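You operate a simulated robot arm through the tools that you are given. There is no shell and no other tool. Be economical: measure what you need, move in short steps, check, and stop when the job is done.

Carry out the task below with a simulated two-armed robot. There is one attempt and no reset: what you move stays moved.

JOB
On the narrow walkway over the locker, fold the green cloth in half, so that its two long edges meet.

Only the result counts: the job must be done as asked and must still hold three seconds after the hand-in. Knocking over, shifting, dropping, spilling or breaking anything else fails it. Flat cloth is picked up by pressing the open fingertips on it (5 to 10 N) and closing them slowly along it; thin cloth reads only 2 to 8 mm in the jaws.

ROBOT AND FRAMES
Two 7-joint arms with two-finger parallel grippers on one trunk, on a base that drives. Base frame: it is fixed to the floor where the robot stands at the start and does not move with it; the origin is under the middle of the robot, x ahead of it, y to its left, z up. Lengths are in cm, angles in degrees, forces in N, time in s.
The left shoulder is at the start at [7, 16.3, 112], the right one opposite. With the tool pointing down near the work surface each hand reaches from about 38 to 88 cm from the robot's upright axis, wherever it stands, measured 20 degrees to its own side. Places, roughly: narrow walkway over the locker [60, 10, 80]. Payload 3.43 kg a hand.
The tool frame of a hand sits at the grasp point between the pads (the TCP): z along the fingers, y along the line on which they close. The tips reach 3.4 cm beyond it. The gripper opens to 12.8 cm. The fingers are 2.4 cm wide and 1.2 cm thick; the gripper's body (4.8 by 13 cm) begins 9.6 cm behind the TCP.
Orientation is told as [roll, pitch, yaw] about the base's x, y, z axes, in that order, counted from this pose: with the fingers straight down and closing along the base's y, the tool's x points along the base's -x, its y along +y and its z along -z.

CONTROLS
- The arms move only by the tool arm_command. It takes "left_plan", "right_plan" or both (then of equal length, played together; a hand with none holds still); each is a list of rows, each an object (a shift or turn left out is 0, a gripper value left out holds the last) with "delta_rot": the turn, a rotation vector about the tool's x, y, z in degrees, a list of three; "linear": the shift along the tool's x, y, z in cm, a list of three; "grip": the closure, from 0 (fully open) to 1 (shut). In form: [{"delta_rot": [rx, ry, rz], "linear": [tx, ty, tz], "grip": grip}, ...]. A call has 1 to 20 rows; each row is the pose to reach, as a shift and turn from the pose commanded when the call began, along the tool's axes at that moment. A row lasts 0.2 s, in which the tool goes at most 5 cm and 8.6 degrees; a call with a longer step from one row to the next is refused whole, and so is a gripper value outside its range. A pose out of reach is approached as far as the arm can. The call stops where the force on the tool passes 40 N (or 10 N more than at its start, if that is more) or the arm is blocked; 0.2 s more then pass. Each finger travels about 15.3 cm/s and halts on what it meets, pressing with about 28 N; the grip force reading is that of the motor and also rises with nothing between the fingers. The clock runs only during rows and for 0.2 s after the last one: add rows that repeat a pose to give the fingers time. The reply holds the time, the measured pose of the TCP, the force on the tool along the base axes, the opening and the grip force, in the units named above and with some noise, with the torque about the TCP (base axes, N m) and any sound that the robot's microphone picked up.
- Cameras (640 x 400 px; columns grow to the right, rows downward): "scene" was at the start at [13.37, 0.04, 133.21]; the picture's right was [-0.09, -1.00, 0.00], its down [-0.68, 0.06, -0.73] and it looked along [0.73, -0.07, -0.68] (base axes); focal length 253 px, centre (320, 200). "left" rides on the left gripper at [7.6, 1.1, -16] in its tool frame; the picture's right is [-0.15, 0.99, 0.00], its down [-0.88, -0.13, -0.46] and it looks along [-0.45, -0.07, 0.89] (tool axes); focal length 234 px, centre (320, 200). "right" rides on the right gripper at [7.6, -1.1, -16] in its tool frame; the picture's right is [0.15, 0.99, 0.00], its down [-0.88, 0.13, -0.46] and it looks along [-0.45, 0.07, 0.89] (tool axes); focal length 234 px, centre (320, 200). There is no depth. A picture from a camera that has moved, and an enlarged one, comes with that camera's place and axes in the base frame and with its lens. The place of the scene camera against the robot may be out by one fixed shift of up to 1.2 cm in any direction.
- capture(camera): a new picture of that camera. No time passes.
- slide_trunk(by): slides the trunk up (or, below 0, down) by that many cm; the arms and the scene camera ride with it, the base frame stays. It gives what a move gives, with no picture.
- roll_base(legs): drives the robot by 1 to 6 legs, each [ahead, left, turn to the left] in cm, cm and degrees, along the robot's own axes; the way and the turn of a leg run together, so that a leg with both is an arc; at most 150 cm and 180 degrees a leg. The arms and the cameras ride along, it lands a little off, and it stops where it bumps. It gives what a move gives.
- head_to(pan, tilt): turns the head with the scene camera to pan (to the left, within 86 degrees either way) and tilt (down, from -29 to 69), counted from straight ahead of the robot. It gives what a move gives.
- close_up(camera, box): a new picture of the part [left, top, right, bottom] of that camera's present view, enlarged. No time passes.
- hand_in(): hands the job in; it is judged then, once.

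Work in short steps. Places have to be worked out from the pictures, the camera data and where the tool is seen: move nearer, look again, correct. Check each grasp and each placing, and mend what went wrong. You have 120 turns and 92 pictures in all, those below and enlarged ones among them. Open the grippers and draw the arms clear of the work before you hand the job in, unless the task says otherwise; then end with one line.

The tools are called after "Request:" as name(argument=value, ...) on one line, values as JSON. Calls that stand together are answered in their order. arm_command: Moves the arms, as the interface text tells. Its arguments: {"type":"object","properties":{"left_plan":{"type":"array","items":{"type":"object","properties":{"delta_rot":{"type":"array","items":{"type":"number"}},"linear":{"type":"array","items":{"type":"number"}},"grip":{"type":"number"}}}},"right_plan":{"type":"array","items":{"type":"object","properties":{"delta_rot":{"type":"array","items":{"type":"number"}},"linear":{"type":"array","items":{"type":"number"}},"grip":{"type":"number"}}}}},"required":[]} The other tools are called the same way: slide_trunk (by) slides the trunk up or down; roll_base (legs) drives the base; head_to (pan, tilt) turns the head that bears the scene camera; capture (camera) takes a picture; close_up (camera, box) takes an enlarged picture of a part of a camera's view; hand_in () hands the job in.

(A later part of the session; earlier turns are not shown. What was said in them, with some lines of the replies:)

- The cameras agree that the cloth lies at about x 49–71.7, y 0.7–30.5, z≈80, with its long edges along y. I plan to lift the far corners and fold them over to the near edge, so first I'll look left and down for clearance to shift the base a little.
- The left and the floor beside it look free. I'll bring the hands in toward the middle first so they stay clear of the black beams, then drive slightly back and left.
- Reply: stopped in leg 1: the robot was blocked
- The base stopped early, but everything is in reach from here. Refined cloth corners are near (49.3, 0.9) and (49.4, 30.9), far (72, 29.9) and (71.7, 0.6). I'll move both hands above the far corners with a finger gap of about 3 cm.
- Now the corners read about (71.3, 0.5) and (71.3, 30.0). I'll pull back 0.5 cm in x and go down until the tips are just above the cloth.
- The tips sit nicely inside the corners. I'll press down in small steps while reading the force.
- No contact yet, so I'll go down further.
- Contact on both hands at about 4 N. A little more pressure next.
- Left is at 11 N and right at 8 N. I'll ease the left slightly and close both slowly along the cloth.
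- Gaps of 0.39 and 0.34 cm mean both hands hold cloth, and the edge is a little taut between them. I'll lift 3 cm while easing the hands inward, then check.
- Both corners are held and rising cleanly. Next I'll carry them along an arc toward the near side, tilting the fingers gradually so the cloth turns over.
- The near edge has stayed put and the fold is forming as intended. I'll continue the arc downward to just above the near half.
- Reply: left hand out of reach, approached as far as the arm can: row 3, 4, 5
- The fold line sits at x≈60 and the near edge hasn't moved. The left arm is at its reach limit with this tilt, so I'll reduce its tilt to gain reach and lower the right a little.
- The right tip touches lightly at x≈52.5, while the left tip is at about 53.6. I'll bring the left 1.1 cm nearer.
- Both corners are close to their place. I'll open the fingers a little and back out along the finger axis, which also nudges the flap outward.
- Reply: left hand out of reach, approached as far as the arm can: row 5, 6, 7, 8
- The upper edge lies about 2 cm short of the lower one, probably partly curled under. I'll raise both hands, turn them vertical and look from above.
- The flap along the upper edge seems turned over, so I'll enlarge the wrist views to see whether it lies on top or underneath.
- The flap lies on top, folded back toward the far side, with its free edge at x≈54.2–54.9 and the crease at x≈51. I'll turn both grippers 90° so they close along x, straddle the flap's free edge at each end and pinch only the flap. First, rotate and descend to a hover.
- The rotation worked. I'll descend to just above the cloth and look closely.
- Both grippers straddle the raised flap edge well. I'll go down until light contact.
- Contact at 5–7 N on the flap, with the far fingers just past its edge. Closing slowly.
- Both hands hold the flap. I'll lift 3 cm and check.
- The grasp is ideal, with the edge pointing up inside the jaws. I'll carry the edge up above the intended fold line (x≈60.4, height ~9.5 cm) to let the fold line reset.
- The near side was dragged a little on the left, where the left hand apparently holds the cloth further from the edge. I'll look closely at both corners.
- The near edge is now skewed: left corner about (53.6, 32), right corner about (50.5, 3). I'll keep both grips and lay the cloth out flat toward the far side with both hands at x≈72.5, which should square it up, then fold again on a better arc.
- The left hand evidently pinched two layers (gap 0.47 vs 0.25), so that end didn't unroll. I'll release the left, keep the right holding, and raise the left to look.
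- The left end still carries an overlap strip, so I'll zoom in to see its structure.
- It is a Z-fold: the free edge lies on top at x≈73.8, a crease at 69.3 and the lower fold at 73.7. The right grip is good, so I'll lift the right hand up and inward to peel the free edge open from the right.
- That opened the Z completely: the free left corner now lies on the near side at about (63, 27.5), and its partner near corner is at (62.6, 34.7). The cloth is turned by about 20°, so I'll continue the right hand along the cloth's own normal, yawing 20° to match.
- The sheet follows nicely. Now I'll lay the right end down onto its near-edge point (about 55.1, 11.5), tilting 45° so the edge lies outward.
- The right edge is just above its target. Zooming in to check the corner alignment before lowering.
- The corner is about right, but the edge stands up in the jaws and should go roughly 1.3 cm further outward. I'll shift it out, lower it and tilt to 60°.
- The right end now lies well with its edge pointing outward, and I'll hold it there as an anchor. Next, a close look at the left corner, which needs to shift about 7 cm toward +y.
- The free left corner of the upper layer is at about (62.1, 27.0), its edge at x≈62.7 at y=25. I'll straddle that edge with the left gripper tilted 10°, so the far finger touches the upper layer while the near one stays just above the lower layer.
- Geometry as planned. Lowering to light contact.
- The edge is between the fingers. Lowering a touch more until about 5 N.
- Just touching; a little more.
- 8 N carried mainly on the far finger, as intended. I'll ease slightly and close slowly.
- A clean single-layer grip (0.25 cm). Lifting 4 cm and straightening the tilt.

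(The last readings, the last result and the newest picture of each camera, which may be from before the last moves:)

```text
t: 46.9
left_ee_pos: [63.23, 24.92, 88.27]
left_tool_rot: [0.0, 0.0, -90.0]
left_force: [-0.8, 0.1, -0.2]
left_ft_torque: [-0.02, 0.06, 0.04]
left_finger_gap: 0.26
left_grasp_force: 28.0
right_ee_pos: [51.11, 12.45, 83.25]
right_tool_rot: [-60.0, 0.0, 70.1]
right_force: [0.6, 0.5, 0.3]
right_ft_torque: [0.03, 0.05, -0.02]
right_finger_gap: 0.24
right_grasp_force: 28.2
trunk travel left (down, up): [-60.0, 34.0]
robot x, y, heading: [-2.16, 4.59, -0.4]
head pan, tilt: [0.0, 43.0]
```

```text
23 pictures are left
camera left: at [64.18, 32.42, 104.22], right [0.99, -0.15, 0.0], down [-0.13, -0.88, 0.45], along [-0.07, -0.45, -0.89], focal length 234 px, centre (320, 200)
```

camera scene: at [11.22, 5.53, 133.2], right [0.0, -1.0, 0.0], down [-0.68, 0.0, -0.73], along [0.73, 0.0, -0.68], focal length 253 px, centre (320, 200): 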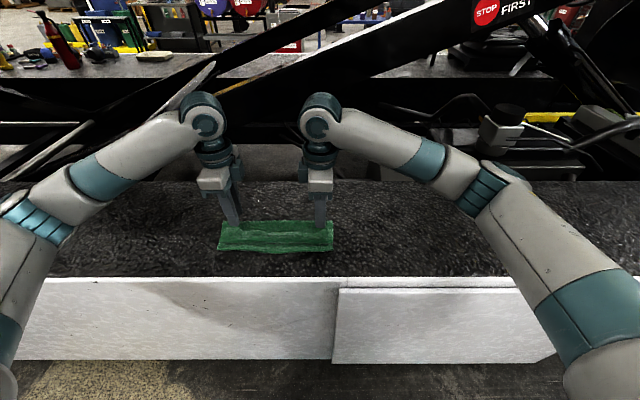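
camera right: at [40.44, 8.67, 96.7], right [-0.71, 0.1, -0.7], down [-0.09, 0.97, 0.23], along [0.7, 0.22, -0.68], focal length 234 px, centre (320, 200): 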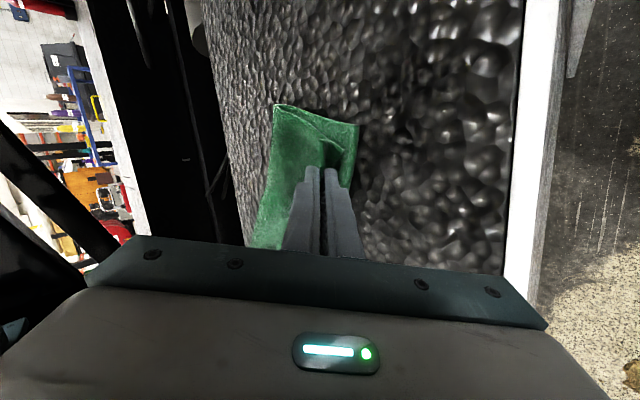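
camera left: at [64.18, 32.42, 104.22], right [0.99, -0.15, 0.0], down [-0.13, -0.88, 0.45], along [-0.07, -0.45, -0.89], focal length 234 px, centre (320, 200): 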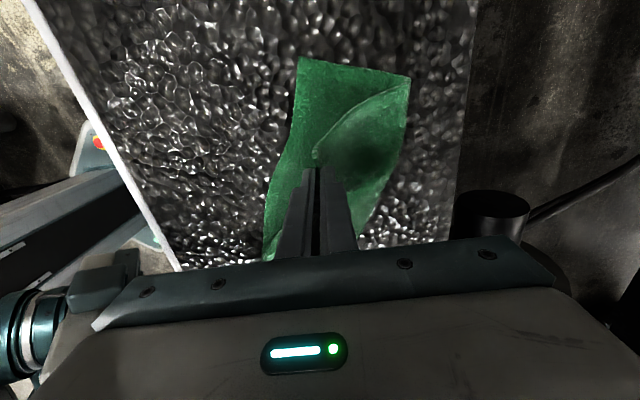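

Only the upper layer comes up. Moving it about 6.6 cm to +y and yawing 20° to match the cloth's direction.

Request:
arm_command(left_plan=[{"linear": [1.6, 0.4, -0.8], "delta_rot": [0, 0, 5]}, {"linear": [3.3, 0.7, -0.8], "delta_rot": [0, 0, 10]}, {"linear": [5, 1, -0.8], "delta_rot": [0, 0, 15]}, {"linear": [6.6, 1, -0.8], "delta_rot": [0, 0, 20]}, {"linear": [6.6, 1, -0.8], "delta_rot": [0, 0, 20]}])

Request:
capture(camera="left")

```text
t: 48.1
left_ee_pos: [64.17, 31.58, 89.05]
left_tool_rot: [-0.1, 0.0, -109.9]
left_force: [-1.0, -0.3, 0.3]
left_ft_torque: [0.0, 0.0, 0.0]
left_finger_gap: 0.22
left_grasp_force: 28.0
right_ee_pos: [51.03, 12.28, 83.17]
right_tool_rot: [-60.0, 0.0, 70.0]
right_force: [-0.2, 0.8, -1.0]
right_ft_torque: [-0.01, 0.05, 0.01]
right_finger_gap: 0.25
right_grasp_force: 27.7
trunk travel left (down, up): [-60.0, 34.0]
robot x, y, heading: [-2.09, 4.91, -0.1]
head pan, tilt: [0.0, 43.0]
```

```text
22 pictures are left
camera left: at [67.68, 38.24, 105.04], right [0.88, -0.48, 0.0], down [-0.42, -0.78, 0.46], along [-0.22, -0.4, -0.89], focal length 234 px, centre (320, 200)
```

left: 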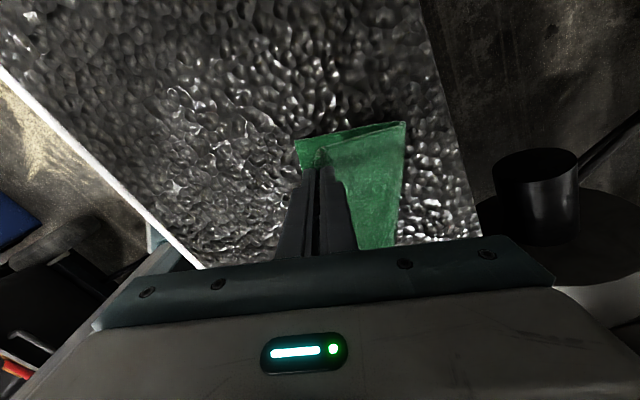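

The left end is exactly halved now: near corner (62.8, 34.6), fold end (73.2, 30.8). I'll lay the upper edge down onto the lower one with the tilt.

Request:
arm_command(left_plan=[{"linear": [0, -0.77, 0.33], "delta_rot": [-8, 0, 0]}, {"linear": [0, -1.69, 1.05], "delta_rot": [-16.5, 0, 0]}, {"linear": [0, -2.54, 2.02], "delta_rot": [-25, 0, 0]}, {"linear": [0, -3.25, 3.05], "delta_rot": [-33, 0, 0]}, {"linear": [0, -3.95, 4.15], "delta_rot": [-41.5, 0, 0]}, {"linear": [0, -4.4, 5.06], "delta_rot": [-50, 0, 0]}, {"linear": [0, -4.4, 5.06], "delta_rot": [-50, 0, 0]}])

Request:
close_up(camera="left", box=[220, 70, 420, 250])

Request:
close_up(camera="right", box=[230, 80, 390, 260])

```text
t: 49.7
left_ee_pos: [60.03, 32.89, 83.9]
left_tool_rot: [50.1, 0.1, -110.0]
left_force: [-0.6, -0.4, 0.4]
left_ft_torque: [0.01, 0.03, 0.0]
left_finger_gap: 0.22
left_grasp_force: 28.1
right_ee_pos: [51.08, 12.35, 83.25]
right_tool_rot: [-60.0, 0.0, 70.0]
right_force: [-0.1, 0.4, 0.2]
right_ft_torque: [0.03, 0.05, 0.01]
right_finger_gap: 0.25
right_grasp_force: 27.8
trunk travel left (down, up): [-60.0, 34.0]
robot x, y, heading: [-2.04, 4.63, -0.3]
head pan, tilt: [0.0, 43.0]
```

```text
2.22 times, centred on (320, 160) of left
camera zoom: at [51.65, 43.96, 95.07], right [0.55, -0.36, 0.76], down [-0.71, -0.68, 0.19], along [0.45, -0.64, -0.62], focal length 520 px, centre (320, 289)
```

zoom: 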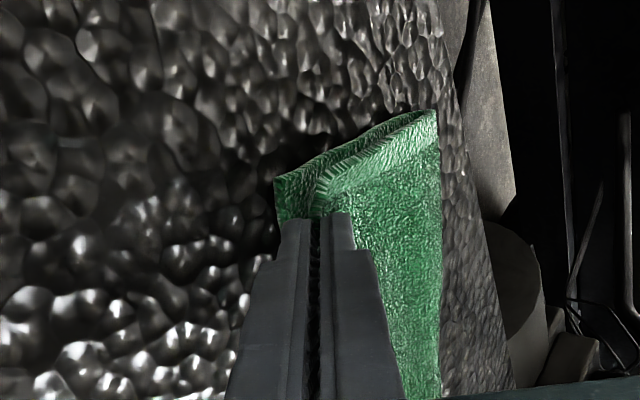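

```text
2.22 times, centred on (310, 170) of right
camera zoom: at [35.97, 9.77, 92.25], right [-0.52, 0.03, -0.86], down [-0.13, 0.98, 0.11], along [0.85, 0.17, -0.5], focal length 520 px, centre (342, 267)
```

zoom: 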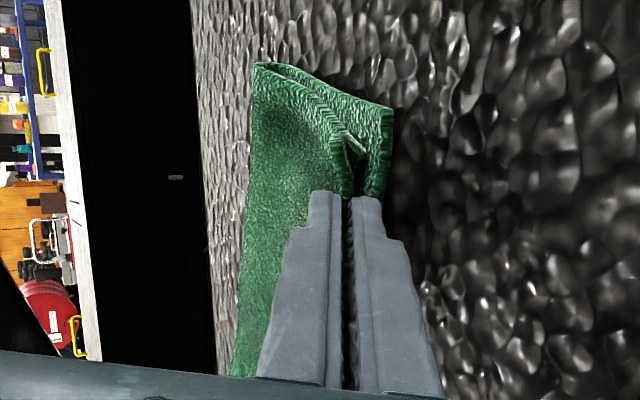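

Both upper edges lie just over the lower edge, pointing outward. I'll open slightly and withdraw along the finger axes so the edge falls outward.

Request:
arm_command(left_plan=[{"grip": 0.96}, {"grip": 0.93}, {"grip": 0.93}, {"linear": [0, 0, -0.7]}, {"linear": [0, 0, -1.4]}, {"linear": [0, 0, -2.1]}, {"linear": [0, 0, -3]}, {"linear": [0, 0, -4.5]}, {"linear": [0, 0, -6]}, {"linear": [0, 0, -6]}], right_plan=[{"grip": 0.96}, {"grip": 0.93}, {"grip": 0.93}, {"linear": [0, 0, -0.7]}, {"linear": [0, 0, -1.4]}, {"linear": [0, 0, -2.1]}, {"linear": [0, 0, -3]}, {"linear": [0, -0.5, -4]}, {"linear": [0, -1.5, -5]}, {"linear": [0, -1.5, -5]}])

Request:
capture(camera="left")

Request:
capture(camera="right")

```text
t: 51.9
left_ee_pos: [55.76, 34.67, 87.82]
left_tool_rot: [50.0, 0.1, -110.1]
left_force: [0.0, 0.7, -0.5]
left_ft_torque: [0.01, -0.02, 0.02]
left_finger_gap: 0.93
left_grasp_force: 0.1
right_ee_pos: [47.64, 13.66, 87.06]
right_tool_rot: [-60.0, 0.0, 70.0]
right_force: [0.1, -0.4, -0.2]
right_ft_torque: [-0.01, -0.03, -0.01]
right_finger_gap: 0.93
right_grasp_force: 0.1
trunk travel left (down, up): [-60.0, 34.0]
robot x, y, heading: [-1.85, 4.88, -0.3]
head pan, tilt: [0.0, 43.0]
```

```text
19 pictures are left
camera left: at [47.36, 45.64, 98.96], right [0.55, -0.36, 0.76], down [-0.71, -0.68, 0.19], along [0.45, -0.64, -0.62], focal length 234 px, centre (320, 200)
```

left: 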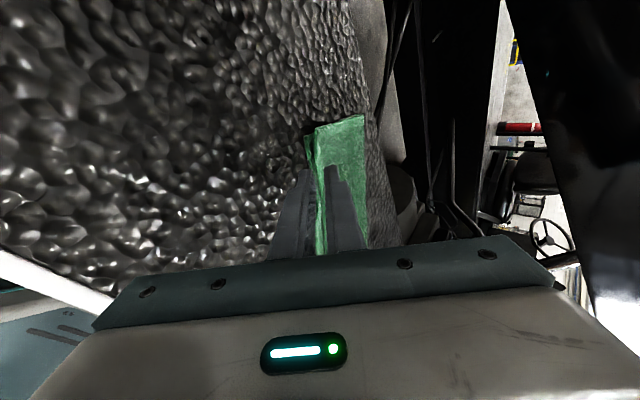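

```text
18 pictures are left
camera right: at [32.56, 11.08, 96.09], right [-0.52, 0.03, -0.86], down [-0.13, 0.98, 0.11], along [0.85, 0.17, -0.5], focal length 234 px, centre (320, 200)
```

right: 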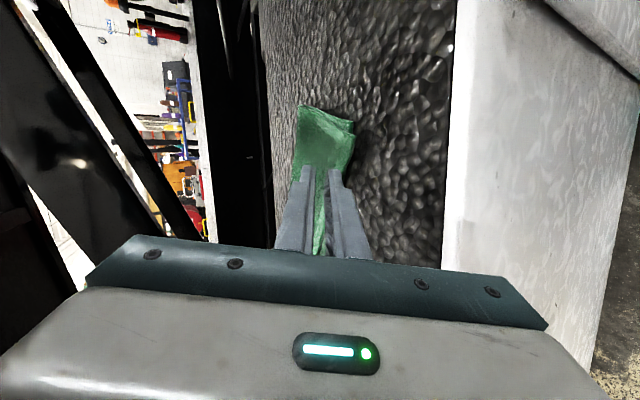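

The edges appear to have come together. I'll raise both hands, straighten them and look from above.

Request:
arm_command(left_plan=[{"linear": [0, 1.3, -1.1], "delta_rot": [7, 0, 0]}, {"linear": [0, 2.6, -2.2], "delta_rot": [14, 0, 0]}, {"linear": [0, 3.9, -3.3], "delta_rot": [21, 0, 0]}, {"linear": [0, 5.2, -4.4], "delta_rot": [28, 0, 0]}, {"linear": [0.5, 6.5, -5.5], "delta_rot": [35, 0, 0]}, {"linear": [1, 7.8, -6.6], "delta_rot": [43, 0, 0]}, {"linear": [2, 9.2, -7.7], "delta_rot": [50, 0, 0]}, {"linear": [2, 9.2, -7.7], "delta_rot": [50, 0, 0]}], right_plan=[{"linear": [0, -1.5, -0.8], "delta_rot": [-8.5, 0, 0]}, {"linear": [1, -3, -1.6], "delta_rot": [-17, 0, 0]}, {"linear": [2.5, -4.5, -2.4], "delta_rot": [-25.5, 0, 0]}, {"linear": [4, -6, -3.2], "delta_rot": [-34, 0, 0]}, {"linear": [5.5, -7.5, -4], "delta_rot": [-42.5, 0, 0]}, {"linear": [7, -9, -5], "delta_rot": [-51, 0, 0]}, {"linear": [8, -10.4, -6], "delta_rot": [-59.5, 0, 0]}, {"linear": [8, -10.4, -6], "delta_rot": [-59.5, 0, 0]}])

Request:
close_up(camera="scene", box=[180, 150, 380, 275])

Request:
capture(camera="left")

Request:
capture(camera="right")

```text
t: 53.7
left_ee_pos: [56.32, 36.57, 99.84]
left_tool_rot: [-0.1, 0.0, -110.1]
left_force: [0.1, 0.2, 0.2]
left_ft_torque: [-0.01, -0.01, -0.02]
left_finger_gap: 0.9
left_grasp_force: 0.0
right_ee_pos: [44.96, 6.3, 99.07]
right_tool_rot: [-0.4, 0.0, 70.0]
right_force: [-0.1, 0.2, -0.5]
right_ft_torque: [-0.03, 0.01, 0.01]
right_finger_gap: 0.9
right_grasp_force: 0.0
trunk travel left (down, up): [-60.0, 34.0]
robot x, y, heading: [-2.13, 4.76, -0.1]
head pan, tilt: [0.0, 43.0]
```

```text
3.20 times, centred on (280, 212) of scene
camera zoom: at [11.21, 5.64, 133.2], right [0.0, -1.0, 0.0], down [-0.68, 0.0, -0.73], along [0.73, 0.0, -0.68], focal length 809 px, centre (448, 160)
```

zoom: 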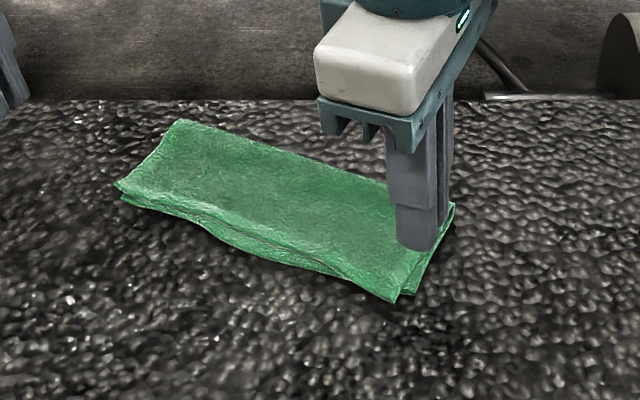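

```text
16 pictures are left
camera left: at [59.81, 43.2, 115.81], right [0.88, -0.48, 0.0], down [-0.42, -0.78, 0.46], along [-0.22, -0.4, -0.89], focal length 234 px, centre (320, 200)
```

left: 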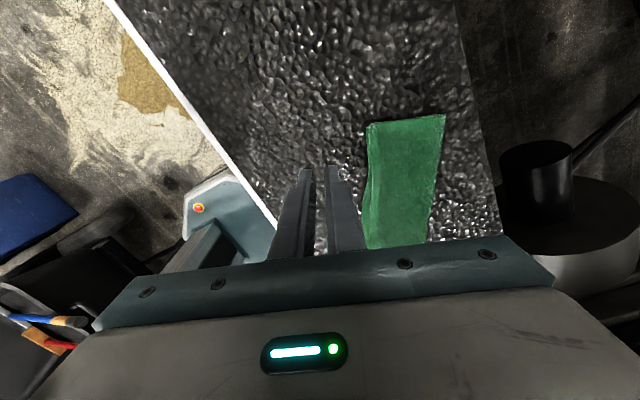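

```text
15 pictures are left
camera right: at [43.26, -1.23, 115.19], right [-0.98, 0.2, -0.01], down [0.18, 0.87, 0.45], along [0.1, 0.44, -0.89], focal length 234 px, centre (320, 200)
```

right: 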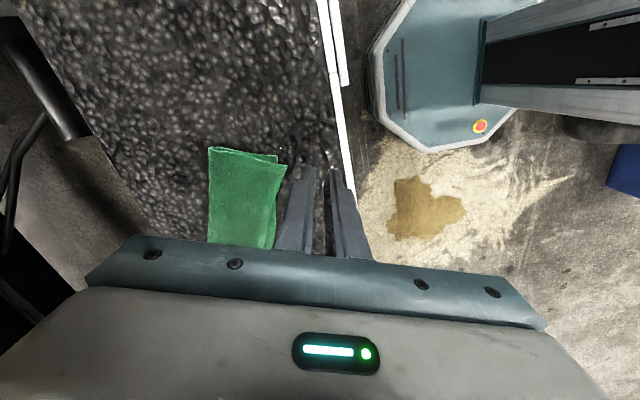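

The cloth is neatly folded with both long edges together. I'll move the hands clear and take a final detailed look.

Request:
arm_command(left_plan=[{"linear": [2, 0, -1], "grip": 0.5}, {"linear": [4, 0, -2], "grip": 0}, {"linear": [6, 0, -3], "grip": 0}], right_plan=[{"linear": [4, -1, -1], "grip": 0.93}, {"linear": [8, -2, -2], "grip": 0.5}, {"linear": [12, -3, -3], "grip": 0}])

Request:
close_up(camera="scene", box=[200, 170, 340, 260])

Request:
close_up(camera="left", box=[320, 80, 480, 260])

```text
t: 54.5
left_ee_pos: [58.42, 42.06, 102.9]
left_tool_rot: [0.0, 0.1, -109.9]
left_force: [0.2, -1.0, -0.1]
left_ft_torque: [0.04, -0.04, 0.02]
left_finger_gap: 12.79
left_grasp_force: 0.0
right_ee_pos: [43.54, -6.27, 102.07]
right_tool_rot: [-0.4, -0.1, 70.0]
right_force: [0.4, 0.0, 0.5]
right_ft_torque: [0.02, -0.02, 0.01]
right_finger_gap: 12.8
right_grasp_force: 0.0
trunk travel left (down, up): [-60.0, 34.0]
robot x, y, heading: [-2.37, 4.55, 0.0]
head pan, tilt: [0.0, 43.0]
```

```text
4.44 times, centred on (270, 215) of scene
camera zoom: at [11.14, 5.37, 133.21], right [0.0, -1.0, 0.0], down [-0.68, 0.0, -0.73], along [0.73, 0.0, -0.68], focal length 1124 px, centre (542, 133)
```

zoom: 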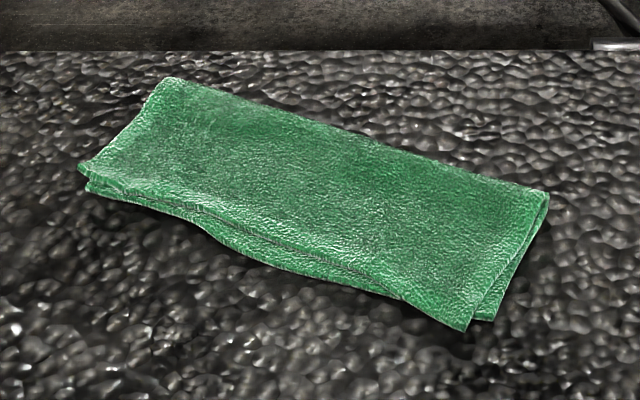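

```text
2.22 times, centred on (400, 170) of left
camera zoom: at [61.85, 48.6, 118.89], right [0.88, -0.48, 0.0], down [-0.42, -0.78, 0.45], along [-0.22, -0.4, -0.89], focal length 520 px, centre (142, 267)
```

zoom: 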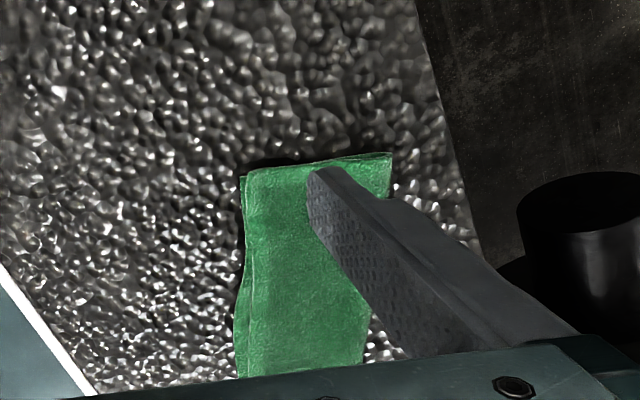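

The long edges meet within about 1 cm along the whole length, the cloth lies flat, and both grippers are open and clear. Handing in.

Request:
hand_in()

```text
The job is handed in.
```

The green cloth is folded in half on the walkway and handed in: its two long edges meet to within about 1 cm, and the cloth now lies turned about 20° from where it started.
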